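You operate a simulated robot arm through the tools that you are given. There is no shell and no other tool.

You are at the controls of a simulated robot arm. One attempt, no reset.

## Task
Close machine 4's finished job: card onto its bin's ledge, count slider to the card's number, RESET, main switch off.
Fine: the card on the NOW RUNNING step; RESET once, before switching off. Set down upright: white card.

The check looks at the end state, three seconds after you hand in, the way a careful person would. Anything else that was tipped, shoved, dropped, spilled or broken makes it a failure.

## Robot
A 6-joint arm with a two-finger parallel gripper, fixed in place. Base frame: the origin is at the foot of the arm, x ahead of it, y to its left, z up. Units: m, degrees, N and s.
Its first joint turns from -166.0 to 166.0 degrees. Payload 3.43 kg.
The TCP is the grasp point between the finger pads, 0.034 m short of the fingertips. In the tool frame z runs along the fingers and y along their closing line. Largest opening 0.128 m; finger width 0.024, thickness 0.012; the body of the gripper, 0.048 by 0.13 m, starts 0.096 m behind the TCP.
Orientation is told as [roll, pitch, yaw] about the base's x, y, z axes, in that order, counted from this pose: with the fingers straight down and closing along the base's y, the tool's x points along the base's -x, its y along +y and its z along -z.

## Interface
- The arm moves only by the tool nudge_tool. Its argument "targets" is a list of rows, each an object (a shift or turn left out is 0, a gripper value left out holds the last) with "linear": the shift along the base's x, y, z in m, a list of three; "dr": the turn, a rotation vector about the base's x, y, z in rad, a list of three; "jaw": the closure in counts, from 0 (fully open) to 255 (shut). In form: [{"linear": [x, y, z], "dr": [ax, ay, az], "jaw": jaw}, ...]. A call has 1 to 20 rows; each row shifts and turns the commanded pose from where the row before left it. A row lasts 0.2 s, in which the tool goes at most 0.05 m and 8.6 degrees; a call with a longer step from one row to the next is refused whole, and so is a gripper value outside its range. Where a pose cannot be reached the arm comes as near as it can. A force on the tool above 40 N (or 10 N above the force at the start of the call, whichever is more), or a blocked arm, ends the call early, and 0.2 s more pass. Each finger travels about 0.153 m/s and halts on what it meets, pressing with about 34 N; the grip force reading is that of the motor and also rises with nothing between the fingers. The clock runs only during rows and for 0.2 s after the last one: add rows that do not move to give the fingers time. The reply holds the time, the measured pose of the TCP, the force on the tool along the base axes, the opening and the grip force, in the units named above and with some noise, with the torque about the TCP (base axes, N m) and any sound that the robot's microphone picked up.
- Cameras (640 x 400 px; columns grow to the right, rows downward): "scene" is fixed at [0.2191, 0.4987, 1.5183]; the picture's right is [0.92, -0.40, 0.00], its down [-0.30, -0.69, -0.66] and it looks along [0.26, 0.61, -0.75] (base axes); focal length 214 px, centre (320, 200). "wrist" rides on the gripper at [0.076, -0.011, -0.16] in the tool frame; the picture's right is [0.15, 0.99, 0.00], its down [-0.88, 0.13, -0.46] and it looks along [-0.45, 0.07, 0.89] (tool axes); focal length 234 px, centre (320, 200). There is no depth. A picture from a camera that has moved, and an enlarged one, comes with that camera's place and axes in the base frame and with its lens.
- snapshot(camera): a new picture of that camera. The clock stands still meanwhile.
- close_up(camera, box): a new picture of the part [left, top, right, bottom] of that camera's present view, enlarged. The clock stands still meanwhile.
- hand_in(): hands the job in; it is judged then, once.

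Places have to be worked out from the pictures, the camera data and where the tool is seen. Open the gripper and draw the arm clear of the work before you hand the job in, unless the task says otherwise.

The tools are called after "Call:" by a JSON object that holds its "api" and its "payload". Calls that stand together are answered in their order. nudge_tool: Moves the arm, as the interface text tells. Its arguments: {"type":"object","properties":{"targets":{"type":"array","items":{"type":"object","properties":{"linear":{"type":"array","items":{"type":"number"}},"dr":{"type":"array","items":{"type":"number"}},"jaw":{"type":"number"}}}}},"required":["targets"]} The other tools are called the same way: snapshot (camera) takes a picture; close_up (camera, box) takes an enlarged picture of a part of a camera's view; hand_in () hands the job in.

At the start:

```text
time: 0.0
tool_pos: [0.484, 0.2821, 1.1438]
ee_rot: [0.3, 0.2, 0.1]
contact_force: [0.2, -1.1, 0.4]
wrist_torque: [-0.01, -0.01, 0.03]
finger_gap: 0.1282
grasp_force: 0.1
```

scene: 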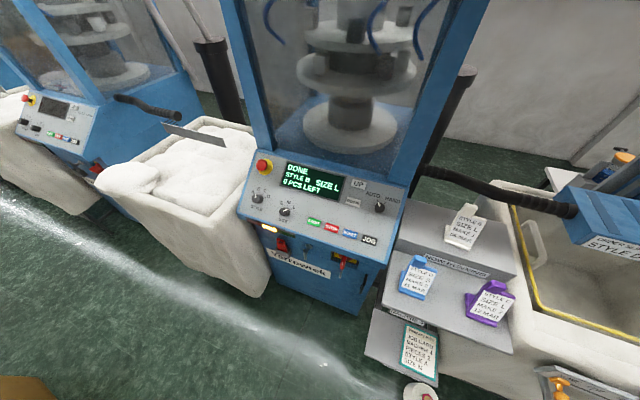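
wrist: 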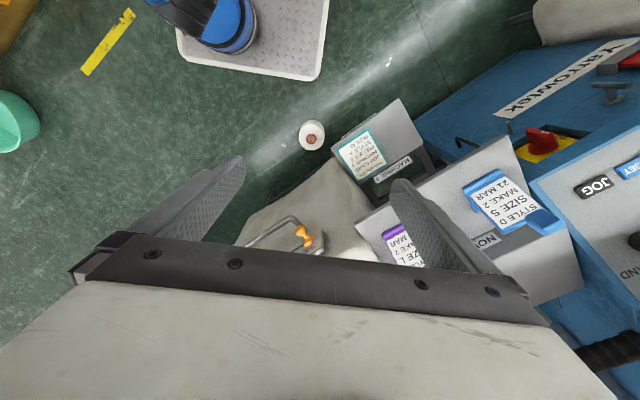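

I begin by looking closely at the machine's panel, the cards and the bin area to understand the layout.

Call:
{"api": "close_up", "payload": {"camera": "scene", "box": [230, 140, 410, 300]}}

Call:
{"api": "close_up", "payload": {"camera": "scene", "box": [360, 190, 540, 400]}}

Call:
{"api": "close_up", "payload": {"camera": "scene", "box": [500, 140, 640, 400]}}

Call:
{"api": "close_up", "payload": {"camera": "scene", "box": [0, 60, 260, 300]}}

```text
2.50 times, centred on (320, 220) of scene
camera zoom: at [0.2191, 0.4987, 1.5183], right [0.92, -0.4, 0.0], down [-0.3, -0.69, -0.66], along [0.26, 0.61, -0.75], focal length 536 px, centre (320, 150)
```

zoom: 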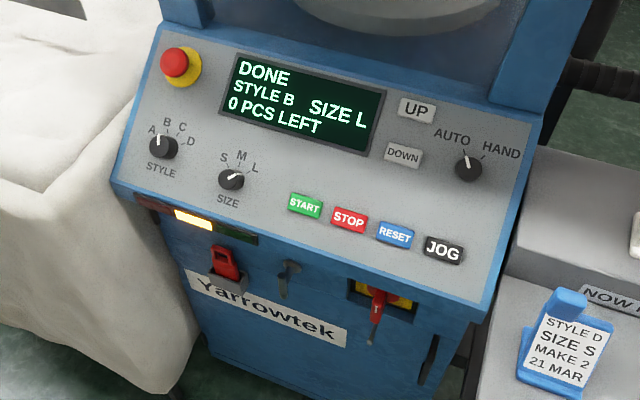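

```text
1.90 times, centred on (450, 295) of scene
camera zoom: at [0.2191, 0.4987, 1.5183], right [0.92, -0.4, 0.0], down [-0.3, -0.69, -0.66], along [0.26, 0.61, -0.75], focal length 408 px, centre (72, 19)
```

zoom: 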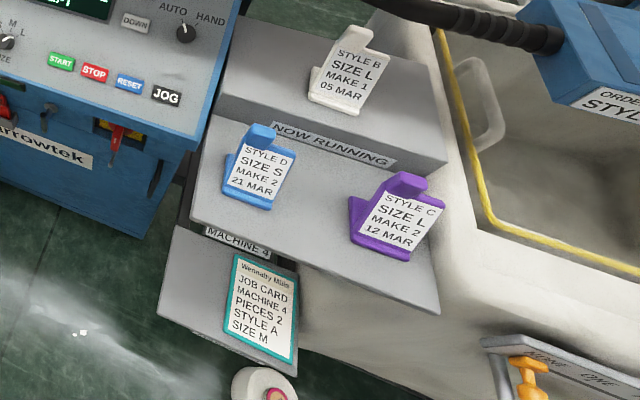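

```text
1.54 times, centred on (570, 270) of scene
camera zoom: at [0.2191, 0.4987, 1.5183], right [0.92, -0.4, 0.0], down [-0.3, -0.69, -0.66], along [0.26, 0.61, -0.75], focal length 330 px, centre (-65, 92)
```

zoom: 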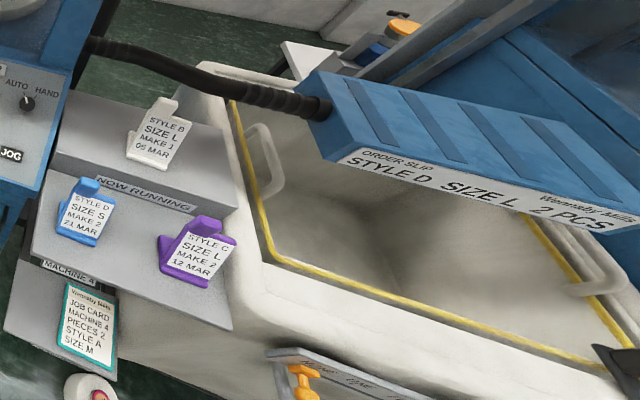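

```text
1.67 times, centred on (130, 180) of scene
camera zoom: at [0.2191, 0.4987, 1.5183], right [0.92, -0.4, 0.0], down [-0.3, -0.69, -0.66], along [0.26, 0.61, -0.75], focal length 358 px, centre (637, 233)
```

zoom: 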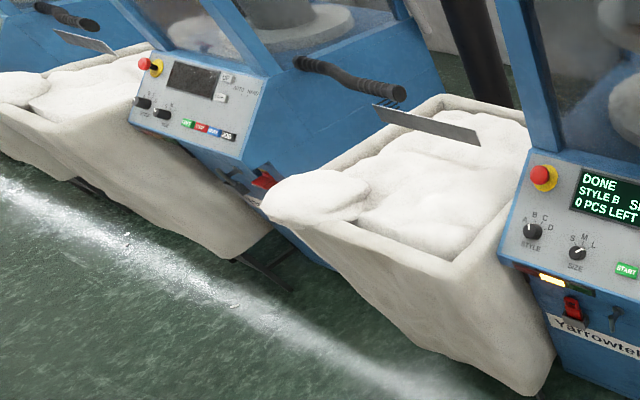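

The scene shows the finished machine (display "DONE, STYLE B SIZE L") and a white card "STYLE B SIZE L MAKE 1" on the upper NOW RUNNING step. I look more closely at several details before moving.

Call:
{"api": "close_up", "payload": {"camera": "scene", "box": [430, 190, 510, 260]}}

Call:
{"api": "close_up", "payload": {"camera": "scene", "box": [520, 340, 640, 400]}}

Call:
{"api": "close_up", "payload": {"camera": "scene", "box": [255, 210, 385, 295]}}

Call:
{"api": "close_up", "payload": {"camera": "wrist", "box": [240, 90, 640, 340]}}

```text
5.71 times, centred on (470, 225) of scene
camera zoom: at [0.2191, 0.4987, 1.5183], right [0.92, -0.4, 0.0], down [-0.3, -0.69, -0.66], along [0.26, 0.61, -0.75], focal length 1226 px, centre (-537, 57)
```

zoom: 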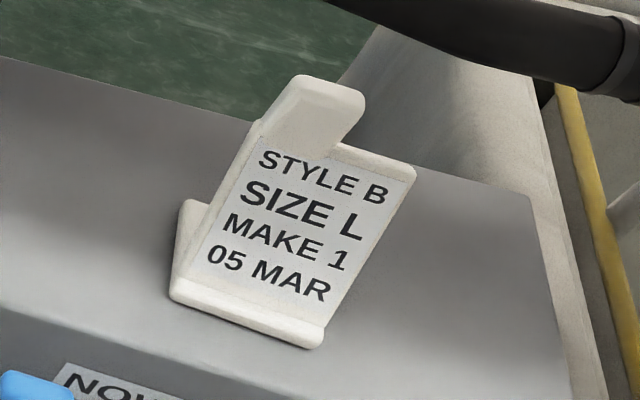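

```text
5.33 times, centred on (580, 370) of scene
camera zoom: at [0.2191, 0.4987, 1.5183], right [0.92, -0.4, 0.0], down [-0.3, -0.69, -0.66], along [0.26, 0.61, -0.75], focal length 1144 px, centre (-1067, -707)
```

zoom: 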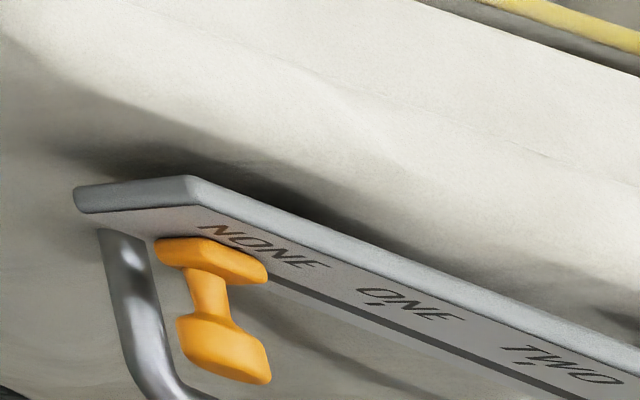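

```text
4.71 times, centred on (320, 252) of scene
camera zoom: at [0.2191, 0.4987, 1.5183], right [0.92, -0.4, 0.0], down [-0.3, -0.69, -0.66], along [0.26, 0.61, -0.75], focal length 1009 px, centre (320, -47)
```

zoom: 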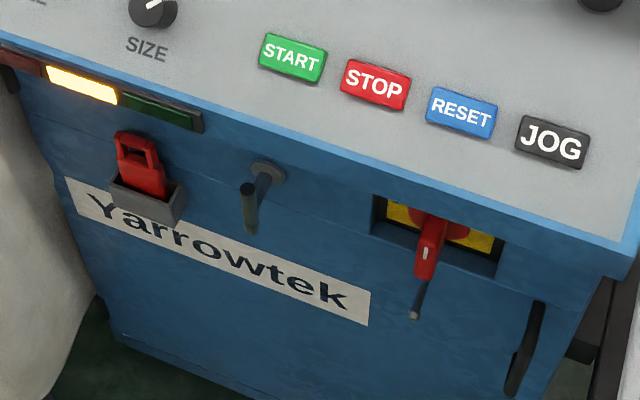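

```text
1.60 times, centred on (440, 215) of wrist
camera zoom: at [0.4078, 0.2697, 1.3049], right [-0.15, 0.99, 0.0], down [0.88, 0.13, 0.45], along [0.45, 0.07, -0.89], focal length 375 px, centre (128, 176)
```

zoom: 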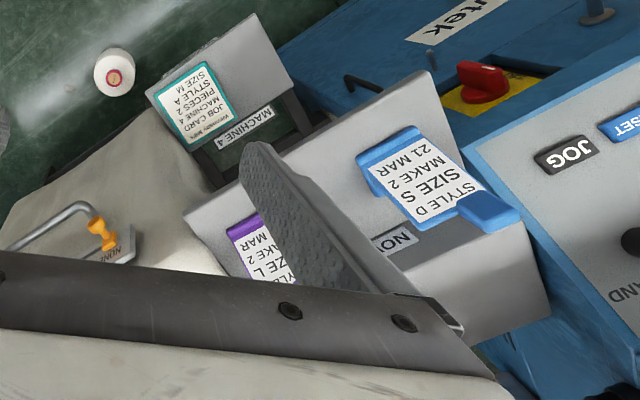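

The slider rail reads NONE, ONE, TWO with the orange slider at NONE; the main switch seems to be the red handle on the yellow plate. I back the arm off and turn it about 45° so that the wrist camera faces the row of machines.

Call:
{"api": "nudge_tool", "payload": {"targets": [{"linear": [-0.03, -0.013, 0.017], "dr": [0, 0, 0.13]}, {"linear": [-0.03, -0.013, 0.017], "dr": [0, 0, 0.13]}, {"linear": [-0.03, -0.013, 0.017], "dr": [0, 0, 0.13]}, {"linear": [-0.03, -0.013, 0.017], "dr": [0, 0, 0.13]}, {"linear": [-0.03, -0.013, 0.017], "dr": [0, 0, 0.13]}, {"linear": [-0.03, -0.013, 0.017], "dr": [0, 0, 0.13]}]}}

Call:
{"api": "snapshot", "payload": {"camera": "wrist"}}

Call:
{"api": "snapshot", "payload": {"camera": "scene"}}

```text
time: 1.4
tool_pos: [0.3053, 0.2204, 1.1583]
ee_rot: [0.4, -0.2, 44.9]
contact_force: [0.4, 0.3, -0.1]
wrist_torque: [0.01, 0.0, 0.0]
finger_gap: 0.1276
grasp_force: 0.1
out of reach, approached as far as the arm can: row 2, 3, 4, 5, 6
```

```text
taken
camera wrist: at [0.2607, 0.1571, 1.3187], right [-0.8, 0.6, 0.01], down [0.53, 0.71, 0.46], along [0.27, 0.37, -0.89], focal length 234 px, centre (320, 200)
```

wrist: 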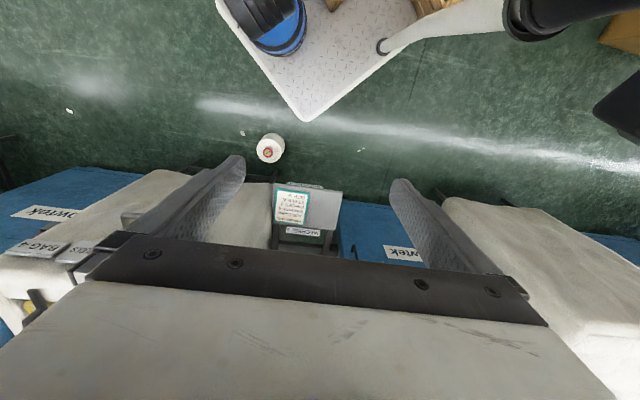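

```text
taken
```

scene: 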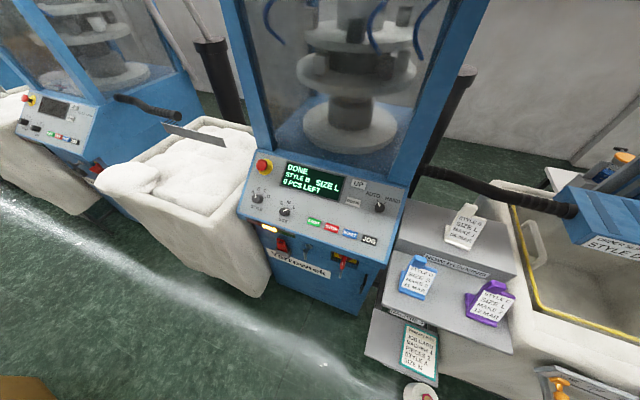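

The wrist view shows label plates at the left edge (toward the right-hand bin). I zoom in there.

Call:
{"api": "close_up", "payload": {"camera": "wrist", "box": [0, 160, 200, 340]}}

Call:
{"api": "close_up", "payload": {"camera": "wrist", "box": [220, 120, 420, 280]}}

```text
2.22 times, centred on (100, 250) of wrist
camera zoom: at [0.2607, 0.1571, 1.3187], right [-0.8, 0.6, 0.01], down [0.53, 0.71, 0.46], along [0.27, 0.37, -0.89], focal length 520 px, centre (809, 89)
```

zoom: 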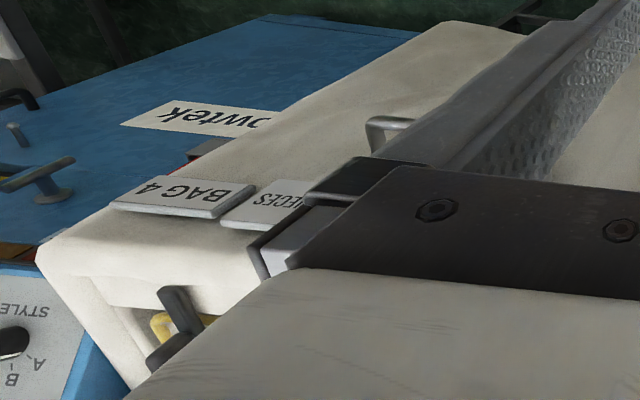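

```text
2.50 times, centred on (320, 200) of wrist
camera zoom: at [0.2607, 0.1571, 1.3187], right [-0.8, 0.6, 0.01], down [0.53, 0.71, 0.46], along [0.27, 0.37, -0.89], focal length 585 px, centre (320, 200)
```

zoom: 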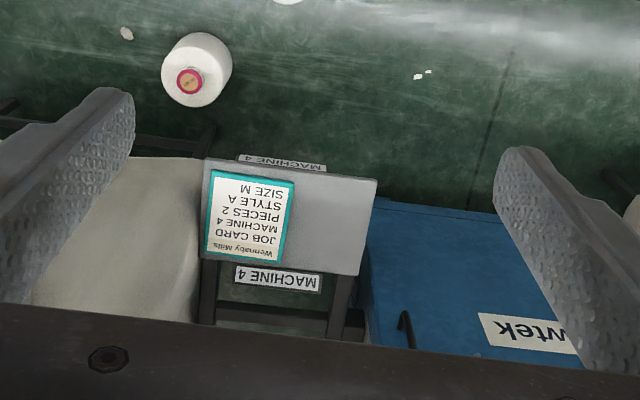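

The right-hand bin carries "BAG 4" and a "PIECES" plate, so it is machine 4's bin. I move the arm toward −y to view the bin front from in front of it.

Call:
{"api": "nudge_tool", "payload": {"targets": [{"linear": [0.02, -0.034, 0]}, {"linear": [0.02, -0.034, 0]}, {"linear": [0.02, -0.034, 0]}, {"linear": [0.02, -0.034, 0]}, {"linear": [0.02, -0.034, 0]}, {"linear": [0.02, -0.034, 0]}, {"linear": [0.02, -0.034, 0]}, {"linear": [0.02, -0.034, 0]}]}}

Call:
{"api": "snapshot", "payload": {"camera": "wrist"}}

Call:
{"api": "snapshot", "payload": {"camera": "scene"}}

```text
time: 3.2
tool_pos: [0.474, -0.0424, 1.1267]
ee_rot: [0.1, 0.1, 44.8]
contact_force: [-0.3, -0.1, 0.1]
wrist_torque: [0.0, -0.02, 0.01]
finger_gap: 0.1284
grasp_force: 0.2
out of reach, approached as far as the arm can: row 1, 2, 3, 4, 5
```

```text
taken
camera wrist: at [0.4273, -0.1041, 1.2867], right [-0.8, 0.6, 0.0], down [0.53, 0.71, 0.46], along [0.27, 0.37, -0.89], focal length 234 px, centre (320, 200)
```

wrist: 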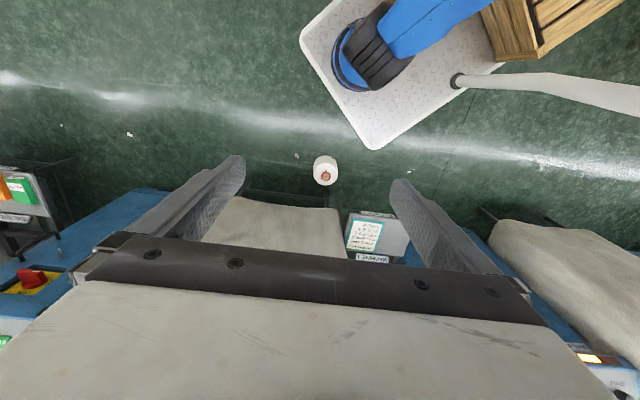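

```text
taken
```

scene: 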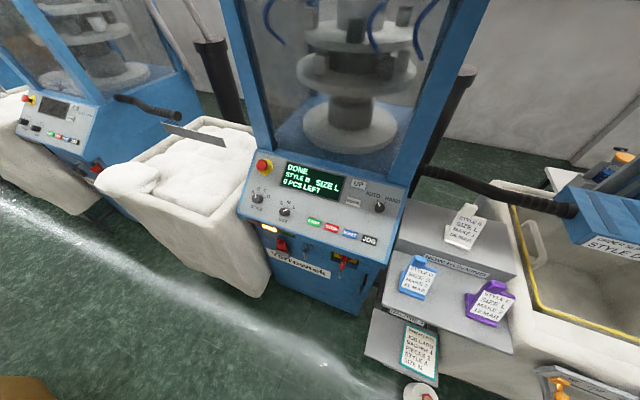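

The gripper body hides the forward half of this camera's view. I turn the tool by about 180° so that the camera sits on the far side, which will let me tilt the fingers forward with the camera on top.

Call:
{"api": "nudge_tool", "payload": {"targets": [{"dr": [0, 0, -0.148]}, {"dr": [0, 0, -0.148]}, {"dr": [0, 0, -0.148]}, {"dr": [0, 0, -0.148]}, {"dr": [0, 0, -0.148]}, {"dr": [0, 0, -0.148]}, {"dr": [0, 0, -0.148]}, {"dr": [0, 0, -0.148]}, {"dr": [0, 0, -0.148]}, {"dr": [0, 0, -0.148]}, {"dr": [0, 0, -0.148]}, {"dr": [0, 0, -0.148]}, {"dr": [0, 0, -0.148]}, {"dr": [0, 0, -0.148]}, {"dr": [0, 0, -0.148]}, {"dr": [0, 0, -0.148]}, {"dr": [0, 0, -0.148]}, {"dr": [0, 0, -0.148]}, {"dr": [0, 0, -0.148]}, {"dr": [0, 0, -0.148]}]}}

Call:
{"api": "snapshot", "payload": {"camera": "wrist"}}

```text
time: 7.4
tool_pos: [0.4721, -0.0426, 1.1249]
ee_rot: [0.2, 0.1, -124.8]
contact_force: [-0.1, -0.1, -0.6]
wrist_torque: [-0.05, -0.02, -0.01]
finger_gap: 0.1281
grasp_force: 0.0
```

```text
taken
camera wrist: at [0.5061, 0.0268, 1.2856], right [0.89, -0.45, 0.0], down [-0.4, -0.8, 0.45], along [-0.2, -0.41, -0.89], focal length 234 px, centre (320, 200)
```

wrist: 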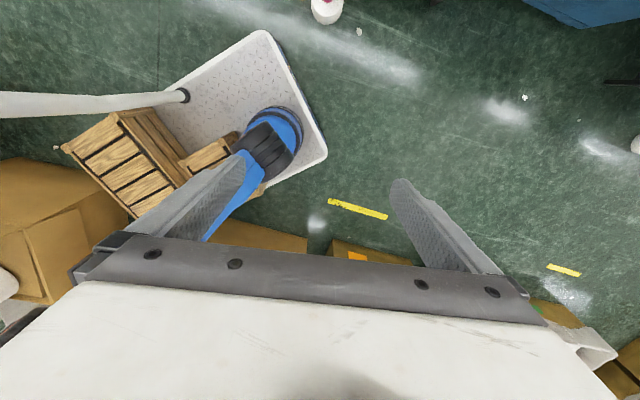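

The turn worked. Now I tilt the fingers forward toward the machines (+x+y direction) so that the camera looks over them at the bin.

Call:
{"api": "nudge_tool", "payload": {"targets": [{"dr": [0, 0, -0.148]}, {"dr": [0.1, -0.1, 0]}, {"dr": [0.1, -0.1, 0]}, {"dr": [0.1, -0.1, 0]}, {"dr": [0.1, -0.1, 0]}, {"dr": [0.1, -0.1, 0]}, {"dr": [0.1, -0.1, 0]}, {"dr": [0.1, -0.1, 0]}, {"dr": [0.1, -0.1, 0]}, {"dr": [0.1, -0.1, 0]}]}}

Call:
{"api": "snapshot", "payload": {"camera": "wrist"}}

Call:
{"api": "snapshot", "payload": {"camera": "scene"}}

```text
time: 9.2
tool_pos: [0.4554, 0.0142, 1.1259]
ee_rot: [1.4, 54.0, -114.0]
contact_force: [0.0, -0.2, -0.2]
wrist_torque: [-0.02, 0.02, 0.03]
finger_gap: 0.1281
grasp_force: 0.0
out of reach, approached as far as the arm can: row 8
stopped in row 8: the arm was blocked; the commanded pose is now the measured one
```

```text
taken
camera wrist: at [0.4074, -0.057, 1.2811], right [0.93, -0.34, 0.13], down [-0.25, -0.86, -0.44], along [0.27, 0.38, -0.89], focal length 234 px, centre (320, 200)
```

wrist: 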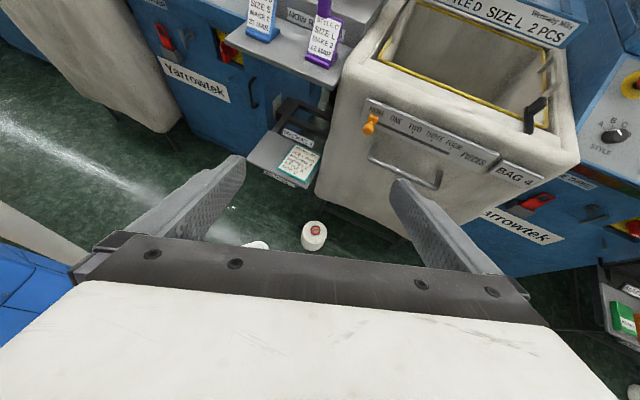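

```text
taken
```

scene: 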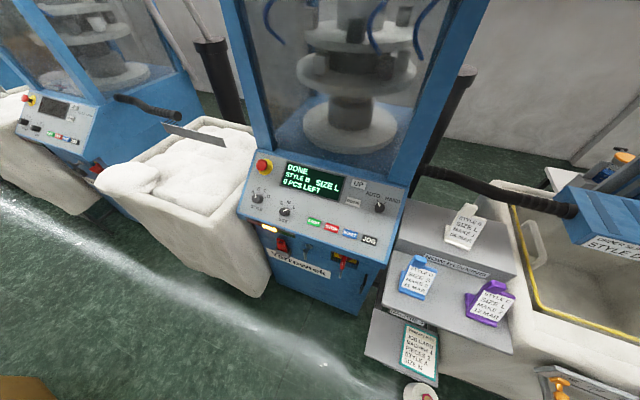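

This gives a very good view of the bin. I zoom in on the bin front, the rail and the machine front.

Call:
{"api": "close_up", "payload": {"camera": "wrist", "box": [320, 60, 580, 220]}}

Call:
{"api": "close_up", "payload": {"camera": "wrist", "box": [120, 0, 360, 200]}}

Call:
{"api": "close_up", "payload": {"camera": "wrist", "box": [360, 0, 640, 160]}}

```text
2.46 times, centred on (450, 140) of wrist
camera zoom: at [0.4074, -0.057, 1.2811], right [0.93, -0.34, 0.13], down [-0.25, -0.86, -0.44], along [0.27, 0.38, -0.89], focal length 576 px, centre (0, 348)
```

zoom: 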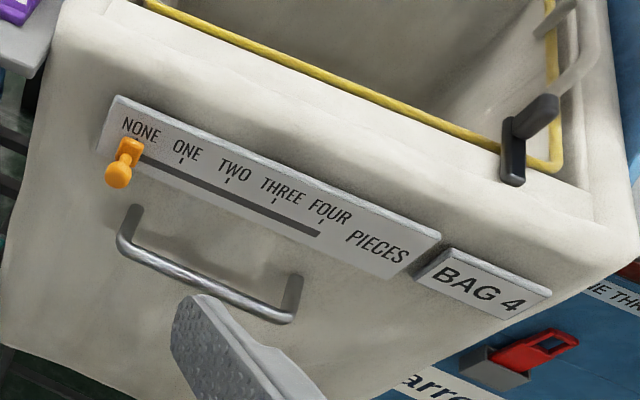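

```text
2.00 times, centred on (240, 100) of wrist
camera zoom: at [0.4074, -0.057, 1.2811], right [0.93, -0.34, 0.13], down [-0.25, -0.86, -0.44], along [0.27, 0.38, -0.89], focal length 468 px, centre (480, 400)
```

zoom: 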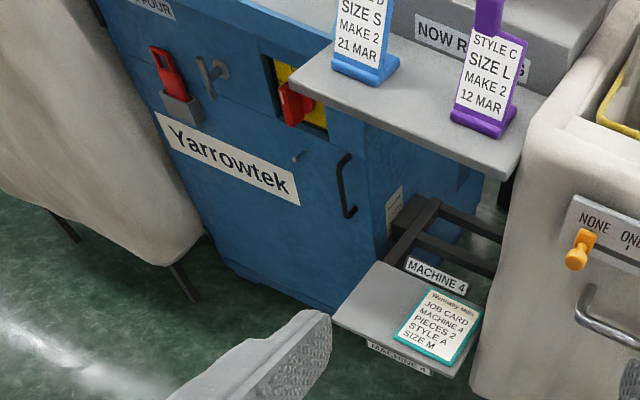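

```text
2.29 times, centred on (500, 80) of wrist
camera zoom: at [0.4074, -0.057, 1.2811], right [0.93, -0.34, 0.13], down [-0.25, -0.86, -0.44], along [0.27, 0.38, -0.89], focal length 535 px, centre (-91, 474)
```

zoom: 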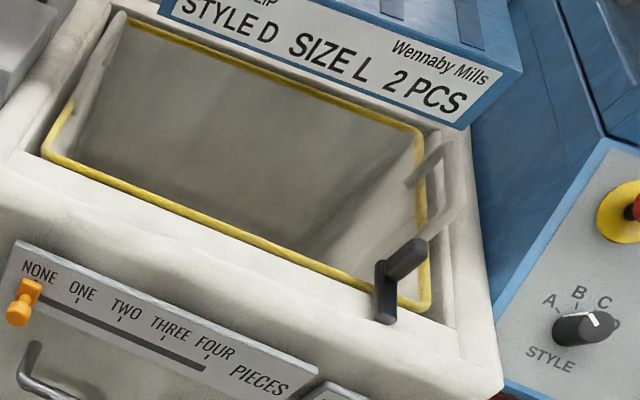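

The rail (NONE…FOUR PIECES) and BAG 4 plate are on this bin's front, and the bin has a wide rim around the yellow hoop. I move closer to get a view of the bin's rim and find its ledge.

Call:
{"api": "nudge_tool", "payload": {"targets": [{"linear": [0.025, 0.025, 0.005]}, {"linear": [0.025, 0.025, 0.005]}, {"linear": [0.025, 0.025, 0.005]}, {"linear": [0.025, 0.025, 0.005]}, {"linear": [0.025, 0.025, 0.005]}]}}

Call:
{"api": "snapshot", "payload": {"camera": "wrist"}}

Call:
{"api": "snapshot", "payload": {"camera": "scene"}}

```text
time: 10.4
tool_pos: [0.5814, 0.1431, 1.1499]
ee_rot: [1.9, 53.9, -114.0]
contact_force: [-0.2, -0.2, 0.6]
wrist_torque: [-0.03, 0.0, -0.05]
finger_gap: 0.1281
grasp_force: 0.0
```

```text
taken
camera wrist: at [0.5322, 0.0737, 1.3057], right [0.93, -0.35, 0.14], down [-0.26, -0.86, -0.44], along [0.27, 0.37, -0.89], focal length 234 px, centre (320, 200)
```

wrist: 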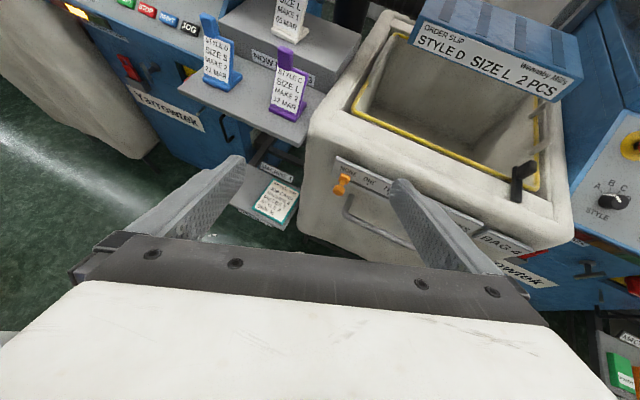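

```text
taken
```

scene: 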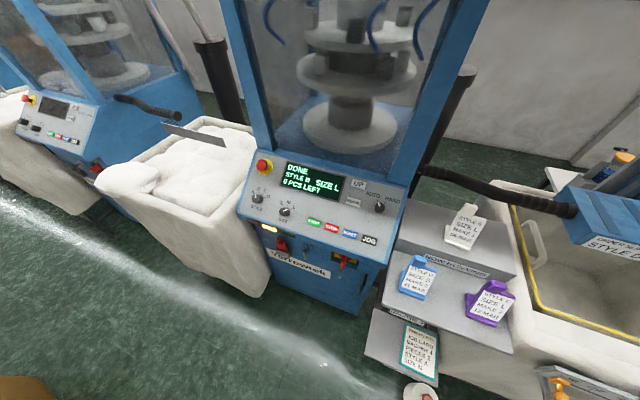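

Call:
{"api": "close_up", "payload": {"camera": "wrist", "box": [290, 0, 590, 200]}}

Call:
{"api": "close_up", "payload": {"camera": "wrist", "box": [60, 0, 320, 230]}}

Call:
{"api": "close_up", "payload": {"camera": "wrist", "box": [470, 80, 640, 280]}}

```text
2.00 times, centred on (440, 100) of wrist
camera zoom: at [0.5322, 0.0737, 1.3057], right [0.93, -0.35, 0.14], down [-0.26, -0.86, -0.44], along [0.27, 0.37, -0.89], focal length 468 px, centre (80, 400)
```

zoom: 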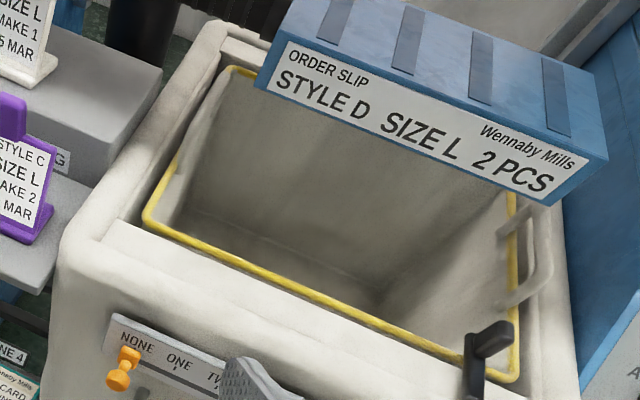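

```text
1.74 times, centred on (190, 115) of wrist
camera zoom: at [0.5322, 0.0737, 1.3057], right [0.93, -0.35, 0.14], down [-0.26, -0.86, -0.44], along [0.27, 0.37, -0.89], focal length 407 px, centre (546, 348)
```

zoom: 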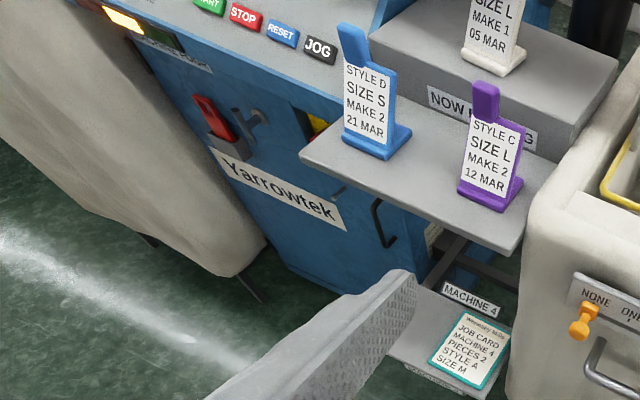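

```text
2.00 times, centred on (555, 180) of wrist
camera zoom: at [0.5322, 0.0737, 1.3057], right [0.93, -0.35, 0.14], down [-0.26, -0.86, -0.44], along [0.27, 0.37, -0.89], focal length 468 px, centre (-150, 240)
```

zoom: 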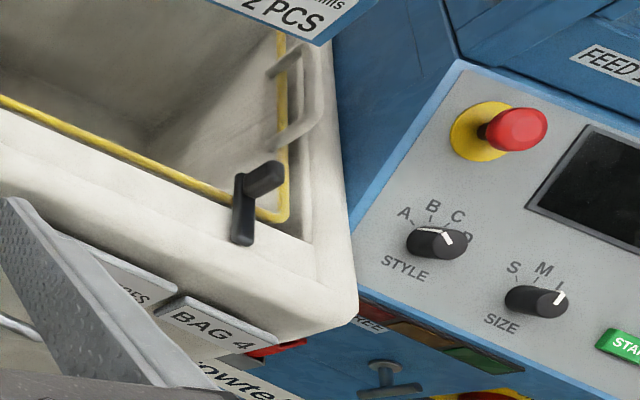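

The bin has a wide front rim between its front face and the yellow hoop. I zoom from the scene camera to judge whether it is flat and how wide it is.

Call:
{"api": "close_up", "payload": {"camera": "scene", "box": [500, 280, 640, 400]}}

Call:
{"api": "close_up", "payload": {"camera": "scene", "box": [480, 170, 600, 290]}}

Call:
{"api": "close_up", "payload": {"camera": "wrist", "box": [320, 90, 480, 200]}}

```text
3.33 times, centred on (570, 340) of scene
camera zoom: at [0.2191, 0.4987, 1.5183], right [0.92, -0.4, 0.0], down [-0.3, -0.69, -0.66], along [0.26, 0.61, -0.75], focal length 715 px, centre (-513, -267)
```

zoom: 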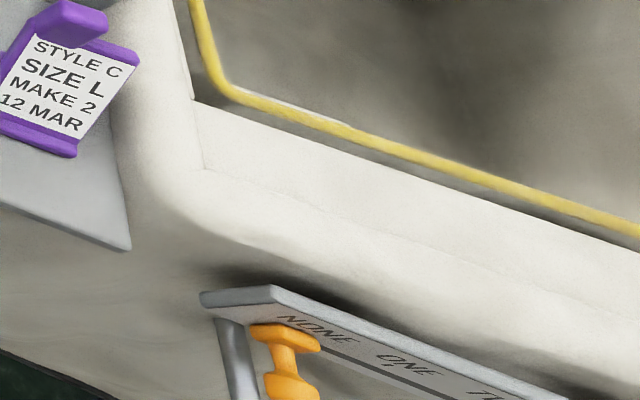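

```text
3.33 times, centred on (540, 230) of scene
camera zoom: at [0.2191, 0.4987, 1.5183], right [0.92, -0.4, 0.0], down [-0.3, -0.69, -0.66], along [0.26, 0.61, -0.75], focal length 715 px, centre (-413, 100)
```

zoom: 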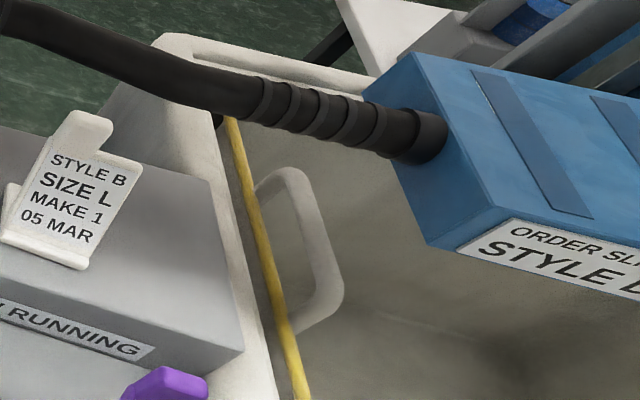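

```text
3.64 times, centred on (400, 145) of wrist
camera zoom: at [0.5322, 0.0737, 1.3057], right [0.93, -0.35, 0.14], down [-0.26, -0.86, -0.44], along [0.27, 0.37, -0.89], focal length 852 px, centre (29, 400)
```

zoom: 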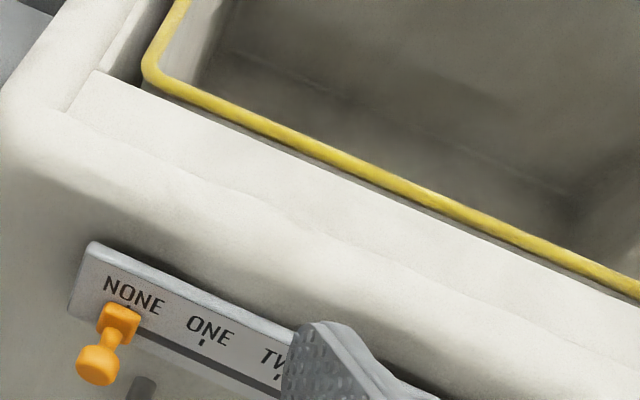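

The bin has a flat ledge plate just in front of the yellow hoop, at roughly z≈0.94; its left inner corner is near (0.76, 0.42). Next I move toward the card rack to locate the white card and the machine's front more precisely.

Call:
{"api": "nudge_tool", "payload": {"targets": [{"linear": [-0.01, 0.035, 0.0]}, {"linear": [-0.01, 0.035, 0.0]}, {"linear": [-0.01, 0.035, 0.0]}, {"linear": [-0.01, 0.035, 0.0]}, {"linear": [-0.01, 0.035, 0.0]}, {"linear": [-0.01, 0.035, 0.0]}]}}

Call:
{"api": "snapshot", "payload": {"camera": "wrist"}}

Call:
{"api": "snapshot", "payload": {"camera": "scene"}}

```text
time: 11.8
tool_pos: [0.5212, 0.3527, 1.1495]
ee_rot: [1.7, 53.8, -114.0]
contact_force: [-0.3, -0.7, -0.7]
wrist_torque: [-0.01, 0.01, 0.01]
finger_gap: 0.1282
grasp_force: 0.1
```

```text
taken
camera wrist: at [0.4717, 0.2832, 1.3057], right [0.93, -0.35, 0.14], down [-0.26, -0.86, -0.44], along [0.27, 0.37, -0.89], focal length 234 px, centre (320, 200)
```

wrist: 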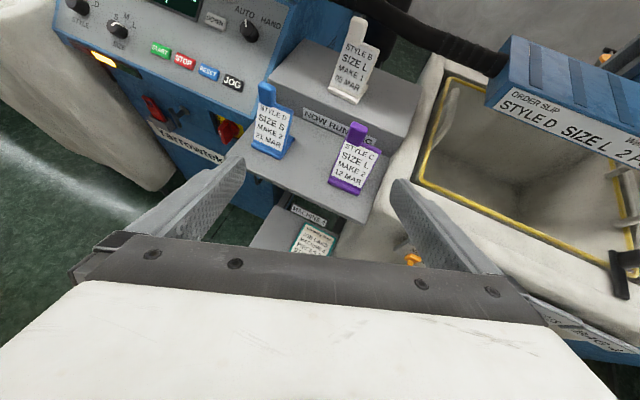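

```text
taken
```

scene: 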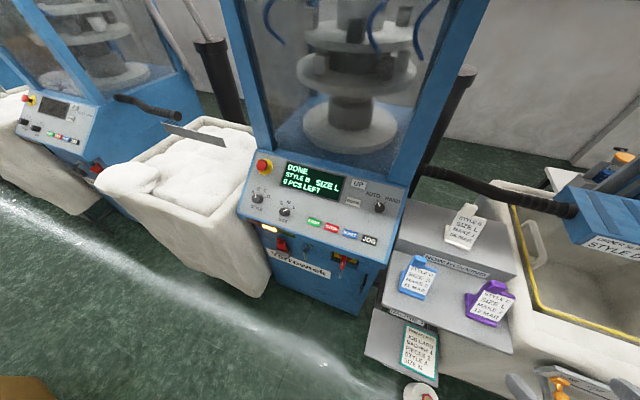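

Good view of the white card, the switch and RESET from here. I zoom in on each.

Call:
{"api": "close_up", "payload": {"camera": "wrist", "box": [280, 0, 440, 130]}}

Call:
{"api": "close_up", "payload": {"camera": "wrist", "box": [130, 30, 270, 180]}}

Call:
{"api": "close_up", "payload": {"camera": "wrist", "box": [370, 50, 560, 240]}}

Call:
{"api": "close_up", "payload": {"camera": "wrist", "box": [560, 180, 640, 340]}}

```text
3.08 times, centred on (360, 65) of wrist
camera zoom: at [0.4717, 0.2832, 1.3057], right [0.93, -0.35, 0.14], down [-0.26, -0.86, -0.44], along [0.27, 0.37, -0.89], focal length 720 px, centre (197, 615)
```

zoom: 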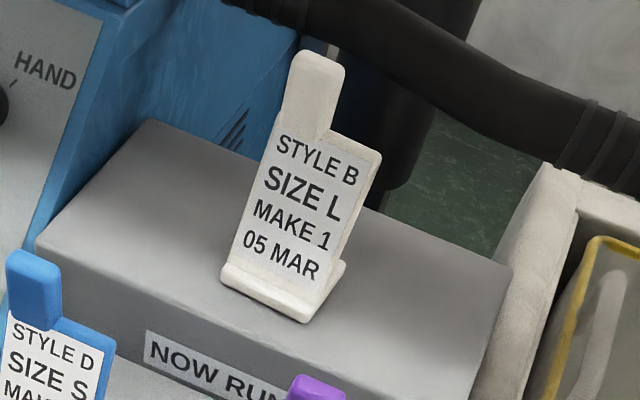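

```text
2.67 times, centred on (200, 105) of wrist
camera zoom: at [0.4717, 0.2832, 1.3057], right [0.93, -0.35, 0.14], down [-0.26, -0.86, -0.44], along [0.27, 0.37, -0.89], focal length 624 px, centre (640, 453)
```

zoom: 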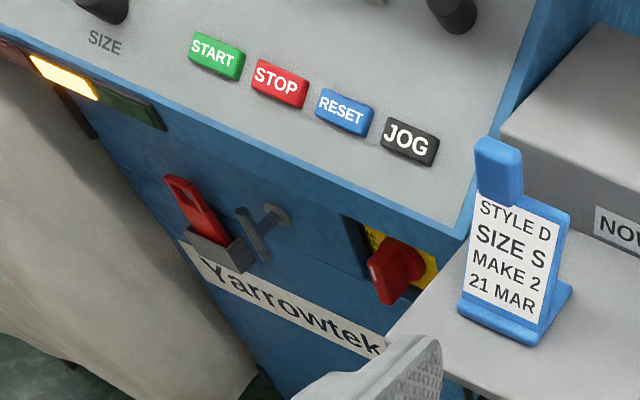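

```text
2.11 times, centred on (465, 145) of wrist
camera zoom: at [0.4717, 0.2832, 1.3057], right [0.93, -0.35, 0.14], down [-0.26, -0.86, -0.44], along [0.27, 0.37, -0.89], focal length 493 px, centre (15, 316)
```

zoom: 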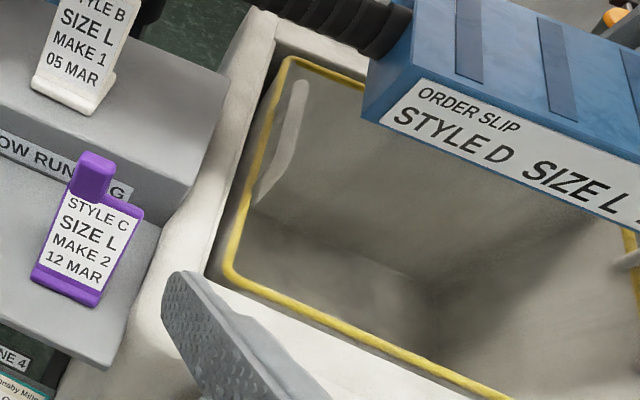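

```text
2.50 times, centred on (600, 260) of wrist
camera zoom: at [0.4717, 0.2832, 1.3057], right [0.93, -0.35, 0.14], down [-0.26, -0.86, -0.44], along [0.27, 0.37, -0.89], focal length 585 px, centre (-380, 50)
```

zoom: 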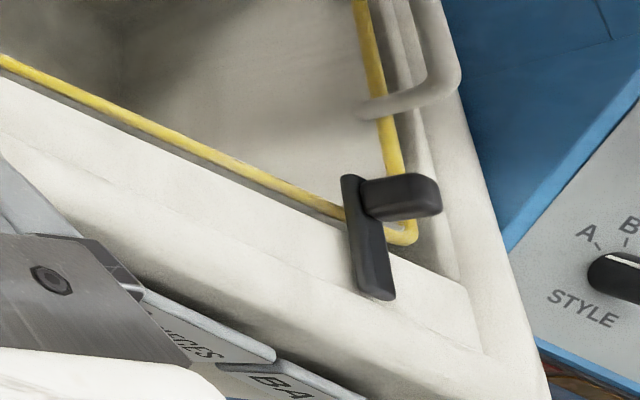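

White card: base front edge from about (0.671,0.648) to (0.713,0.600) at z≈0.979, top ≈1.094. I now move lower and toward the machine front for a closer look at the main switch and RESET, staying well in front of everything.

Call:
{"api": "nudge_tool", "payload": {"targets": [{"linear": [-0.0275, 0.0185, -0.015]}, {"linear": [-0.0275, 0.0185, -0.015]}, {"linear": [-0.0275, 0.0185, -0.015]}, {"linear": [-0.0275, 0.0185, -0.015]}, {"linear": [-0.0275, 0.0185, -0.015]}, {"linear": [-0.0275, 0.0185, -0.015]}, {"linear": [-0.0275, 0.0185, -0.015]}, {"linear": [-0.0275, 0.0185, -0.015]}]}}

Call:
{"api": "snapshot", "payload": {"camera": "wrist"}}

Call:
{"api": "snapshot", "payload": {"camera": "scene"}}

```text
time: 13.6
tool_pos: [0.5071, 0.3972, 1.0158]
ee_rot: [1.1, 53.9, -113.4]
contact_force: [0.4, 0.3, 0.0]
wrist_torque: [0.0, -0.01, -0.03]
finger_gap: 0.1281
grasp_force: 0.1
out of reach, approached as far as the arm can: row 1, 2, 3, 4, 5, 6, 7, 8
```

```text
taken
camera wrist: at [0.4607, 0.3255, 1.1713], right [0.94, -0.33, 0.13], down [-0.24, -0.86, -0.44], along [0.26, 0.38, -0.89], focal length 234 px, centre (320, 200)
```

wrist: 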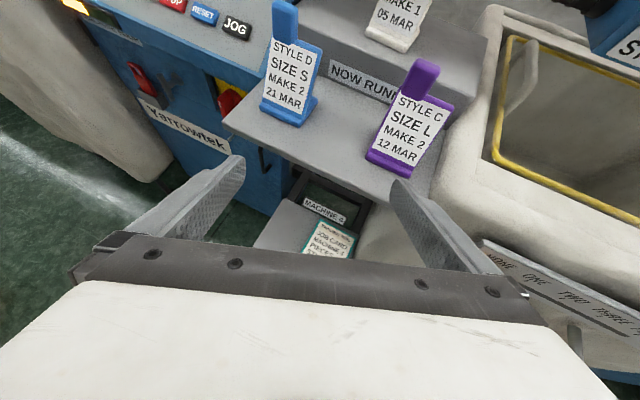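

```text
taken
```

scene: 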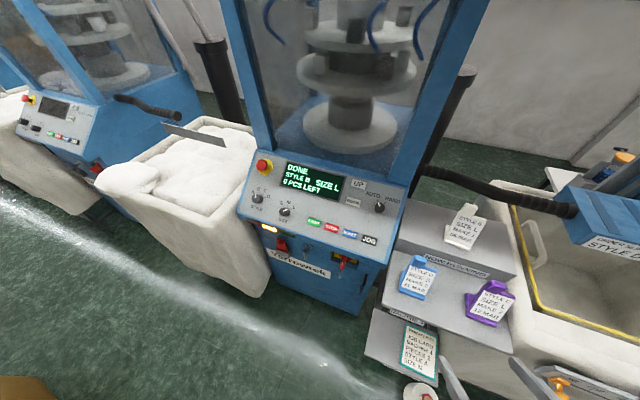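

RESET works out at about (0.457, 0.805, 0.932), and the main switch below it near (0.47, 0.82, 0.72). The arm cannot fold close to its base at shoulder height, so I go down first and then slide left along the machine row, staying in front of the rack.

Call:
{"api": "nudge_tool", "payload": {"targets": [{"linear": [0, 0, -0.03]}, {"linear": [0, 0, -0.03]}, {"linear": [0, 0, -0.03]}, {"linear": [0, 0, -0.03]}, {"linear": [-0.028, 0.025, -0.005]}, {"linear": [-0.028, 0.025, -0.005]}, {"linear": [-0.028, 0.025, -0.005]}, {"linear": [-0.028, 0.025, -0.005]}, {"linear": [-0.028, 0.025, -0.005]}, {"linear": [-0.028, 0.025, -0.005]}]}}

Call:
{"api": "snapshot", "payload": {"camera": "wrist"}}

Call:
{"api": "snapshot", "payload": {"camera": "scene"}}

```text
time: 15.8
tool_pos: [0.5169, 0.4691, 0.8438]
ee_rot: [0.0, 53.9, -113.7]
contact_force: [0.7, -0.2, 0.1]
wrist_torque: [0.04, -0.02, 0.01]
finger_gap: 0.1281
grasp_force: 0.0
out of reach, approached as far as the arm can: row 1, 5, 6, 7, 8, 9, 10
```

```text
taken
camera wrist: at [0.4729, 0.3966, 1.0005], right [0.94, -0.32, 0.12], down [-0.24, -0.86, -0.44], along [0.24, 0.39, -0.89], focal length 234 px, centre (320, 200)
```

wrist: 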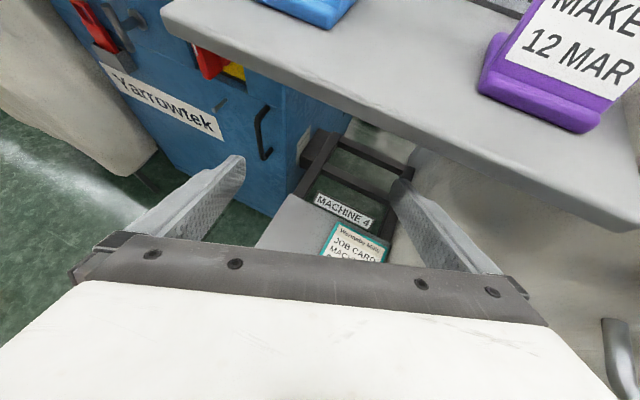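

```text
taken
```

scene: 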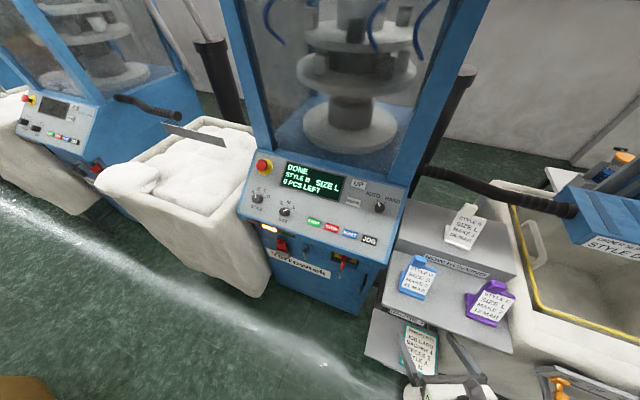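

The arm's wrist seems to be at a joint limit in this flipped orientation (x stays pinned). The fingertips are close to the step's front edge, so I back off in −y first and then rise.

Call:
{"api": "nudge_tool", "payload": {"targets": [{"linear": [0, -0.04, 0]}, {"linear": [0, -0.04, 0]}, {"linear": [0, -0.04, 0]}, {"linear": [0, -0.04, 0]}, {"linear": [0, -0.02, 0.035]}, {"linear": [0, -0.02, 0.035]}, {"linear": [0, -0.02, 0.035]}, {"linear": [0, -0.02, 0.035]}]}}

```text
time: 17.6
tool_pos: [0.5099, 0.2327, 0.9875]
ee_rot: [1.6, 53.8, -114.0]
contact_force: [-0.2, -0.5, -0.1]
wrist_torque: [-0.01, -0.02, 0.01]
finger_gap: 0.1279
grasp_force: 0.0
out of reach, approached as far as the arm can: row 1
```

Clear now. I untilt the tool to point down and unwind the yaw back toward +45°, where the wrist has plenty of range.

Call:
{"api": "nudge_tool", "payload": {"targets": [{"dr": [-0.123, 0.0548, 0], "linear": [0, -0.01, 0.01]}, {"dr": [-0.123, 0.0548, 0], "linear": [0, -0.01, 0.01]}, {"dr": [-0.123, 0.0548, 0], "linear": [0, -0.01, 0.01]}, {"dr": [-0.123, 0.0548, 0], "linear": [0, -0.01, 0.01]}, {"dr": [-0.123, 0.0548, 0]}, {"dr": [-0.123, 0.0548, 0]}, {"dr": [-0.123, 0.0548, 0]}, {"dr": [0, 0, 0.146]}, {"dr": [0, 0, 0.146]}, {"dr": [0, 0, 0.146]}, {"dr": [0, 0, 0.146]}, {"dr": [0, 0, 0.146]}, {"dr": [0, 0, 0.146]}, {"dr": [0, 0, 0.146]}, {"dr": [0, 0, 0.146]}, {"dr": [0, 0, 0.146]}, {"dr": [0, 0, 0.146]}, {"dr": [0, 0, 0.146]}, {"dr": [0, 0, 0.146]}, {"dr": [0, 0, 0.146]}]}}

Call:
{"api": "nudge_tool", "payload": {"targets": [{"dr": [0, 0, 0.146]}, {"dr": [0, 0, 0.146]}, {"dr": [0, 0, 0.146]}, {"dr": [0, 0, 0.146]}, {"dr": [0, 0, 0.146]}, {"dr": [0, 0, 0.146]}]}}

```text
time: 21.8
tool_pos: [0.5089, 0.1923, 1.0266]
ee_rot: [1.8, -0.1, -5.0]
contact_force: [0.7, -0.1, 0.6]
wrist_torque: [0.02, 0.0, 0.0]
finger_gap: 0.1279
grasp_force: 0.0
```

```text
time: 23.2
tool_pos: [0.5093, 0.1919, 1.0262]
ee_rot: [1.7, -0.1, 45.2]
contact_force: [1.0, 0.3, 0.1]
wrist_torque: [0.0, 0.02, 0.03]
finger_gap: 0.1278
grasp_force: 0.1
```

Yaw is now 45°. I tilt the fingers forward by 45° toward the machines and look.

Call:
{"api": "nudge_tool", "payload": {"targets": [{"dr": [0.0925, -0.0925, 0]}, {"dr": [0.0925, -0.0925, 0]}, {"dr": [0.0925, -0.0925, 0]}, {"dr": [0.0925, -0.0925, 0]}, {"dr": [0.0925, -0.0925, 0]}, {"dr": [0.0925, -0.0925, 0]}]}}

Call:
{"api": "snapshot", "payload": {"camera": "wrist"}}

```text
time: 24.6
tool_pos: [0.5098, 0.1933, 1.0257]
ee_rot: [1.8, -45.2, 45.1]
contact_force: [0.5, 0.3, -0.1]
wrist_torque: [0.02, -0.01, 0.02]
finger_gap: 0.1282
grasp_force: 0.0
```

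```text
taken
camera wrist: at [0.4031, 0.064, 1.0848], right [-0.79, 0.61, -0.08], down [0.13, 0.29, 0.95], along [0.6, 0.74, -0.31], focal length 234 px, centre (320, 200)
```

wrist: 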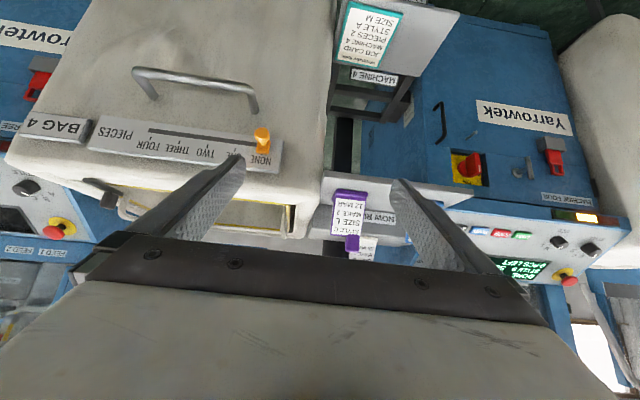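

Excellent frontal (upside-down) view: the machine carries a "MACHINE FOUR" label. I zoom in on the switch and the slider.

Call:
{"api": "close_up", "payload": {"camera": "wrist", "box": [420, 80, 600, 220]}}

Call:
{"api": "close_up", "payload": {"camera": "wrist", "box": [60, 90, 300, 240]}}

Call:
{"api": "close_up", "payload": {"camera": "wrist", "box": [440, 180, 640, 300]}}

```text
2.86 times, centred on (510, 150) of wrist
camera zoom: at [0.4031, 0.064, 1.0848], right [-0.79, 0.61, -0.08], down [0.13, 0.29, 0.95], along [0.6, 0.74, -0.31], focal length 669 px, centre (-223, 343)
```

zoom: 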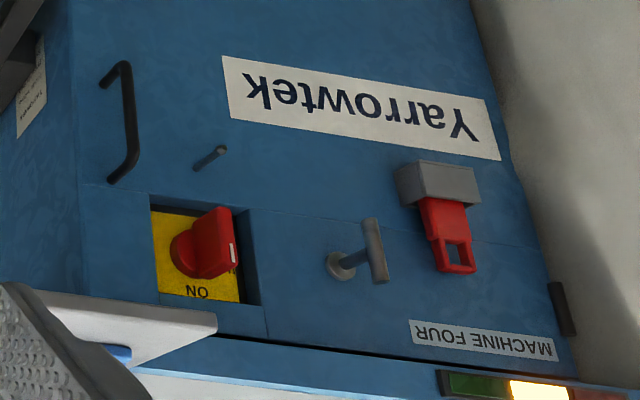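

```text
2.67 times, centred on (180, 165) of wrist
camera zoom: at [0.4031, 0.064, 1.0848], right [-0.79, 0.61, -0.08], down [0.13, 0.29, 0.95], along [0.6, 0.74, -0.31], focal length 624 px, centre (693, 293)
```

zoom: 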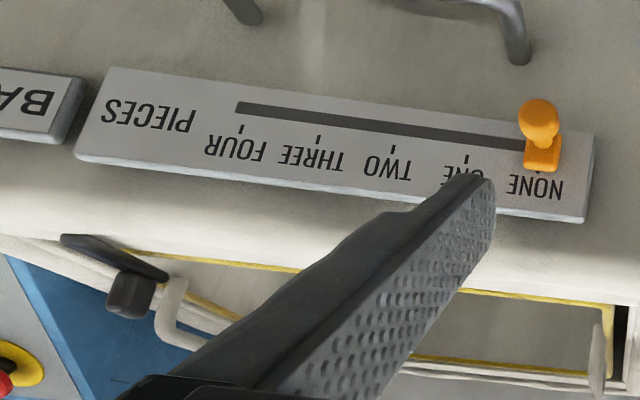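

```text
3.20 times, centred on (540, 240) of wrist
camera zoom: at [0.4031, 0.064, 1.0848], right [-0.79, 0.61, -0.08], down [0.13, 0.29, 0.95], along [0.6, 0.74, -0.31], focal length 749 px, centre (-384, 72)
```

zoom: 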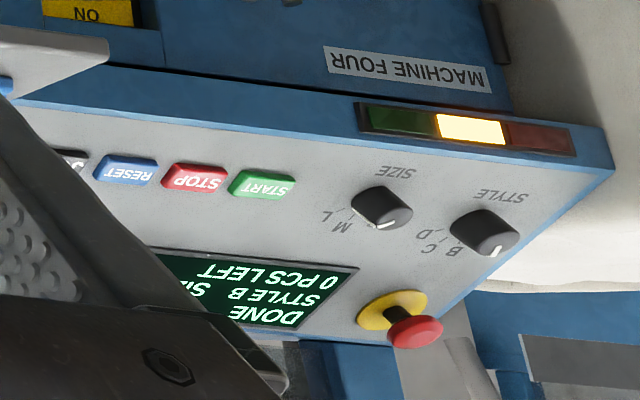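

I zoom further on the main switch and on the slider knob.

Call:
{"api": "close_up", "payload": {"camera": "wrist", "box": [450, 130, 520, 195]}}

Call:
{"api": "close_up", "payload": {"camera": "wrist", "box": [220, 110, 300, 190]}}

```text
6.15 times, centred on (485, 162) of wrist
camera zoom: at [0.4031, 0.064, 1.0848], right [-0.79, 0.61, -0.08], down [0.13, 0.29, 0.95], along [0.6, 0.74, -0.31], focal length 1441 px, centre (-695, 431)
```

zoom: 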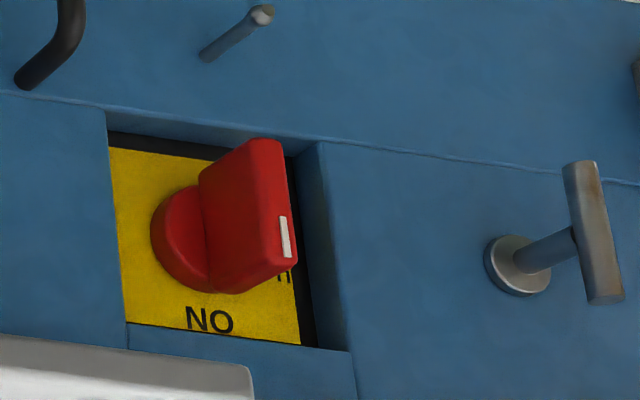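

```text
5.00 times, centred on (260, 150) of wrist
camera zoom: at [0.4031, 0.064, 1.0848], right [-0.79, 0.61, -0.08], down [0.13, 0.29, 0.95], along [0.6, 0.74, -0.31], focal length 1171 px, centre (620, 450)
```

zoom: 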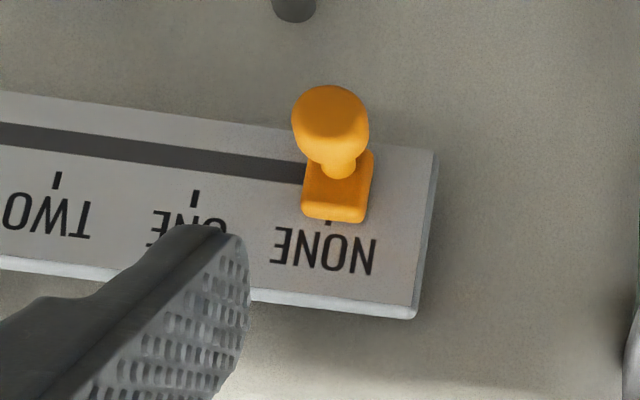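

The switch is a vertical bar handle on a yellow plate with "ON" at the top. I need a head-on view to find OFF, so I move in front of it.

Call:
{"api": "nudge_tool", "payload": {"targets": [{"linear": [-0.0169, 0.0314, -0.0155]}, {"linear": [-0.0169, 0.0314, -0.0155]}, {"linear": [-0.0169, 0.0314, -0.0155]}, {"linear": [-0.0169, 0.0314, -0.0155]}, {"linear": [-0.0169, 0.0314, -0.0155]}, {"linear": [-0.0169, 0.0314, -0.0155]}, {"linear": [-0.0169, 0.0314, -0.0155]}, {"linear": [-0.0169, 0.0314, -0.0155]}, {"linear": [-0.0169, 0.0314, -0.0155]}, {"linear": [-0.0169, 0.0314, -0.0155]}, {"linear": [-0.0169, 0.0314, -0.0155]}, {"linear": [-0.0169, 0.0314, -0.0155]}]}}

Call:
{"api": "snapshot", "payload": {"camera": "wrist"}}

Call:
{"api": "snapshot", "payload": {"camera": "scene"}}

```text
time: 27.2
tool_pos: [0.3066, 0.5693, 0.8414]
ee_rot: [1.8, -45.2, 44.9]
contact_force: [0.1, -0.2, -0.7]
wrist_torque: [0.01, 0.0, 0.01]
finger_gap: 0.1276
grasp_force: 0.1
```

```text
taken
camera wrist: at [0.1993, 0.4405, 0.8992], right [-0.79, 0.61, -0.08], down [0.13, 0.29, 0.95], along [0.6, 0.74, -0.3], focal length 234 px, centre (320, 200)
```

wrist: 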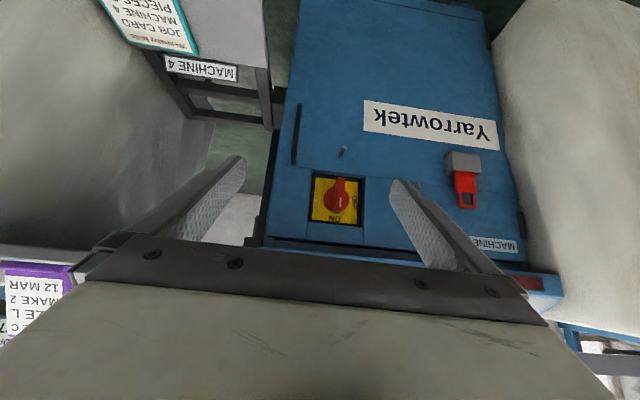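

```text
taken
```

scene: 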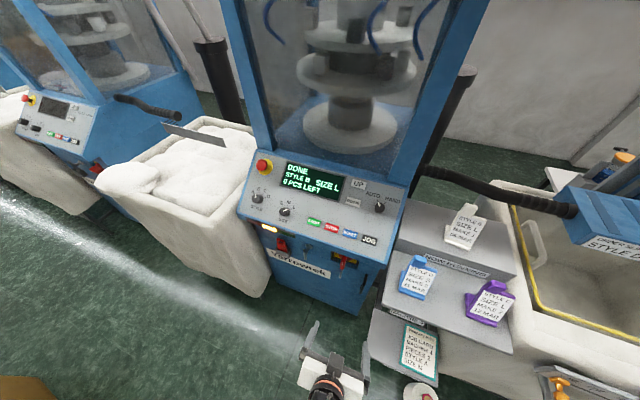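

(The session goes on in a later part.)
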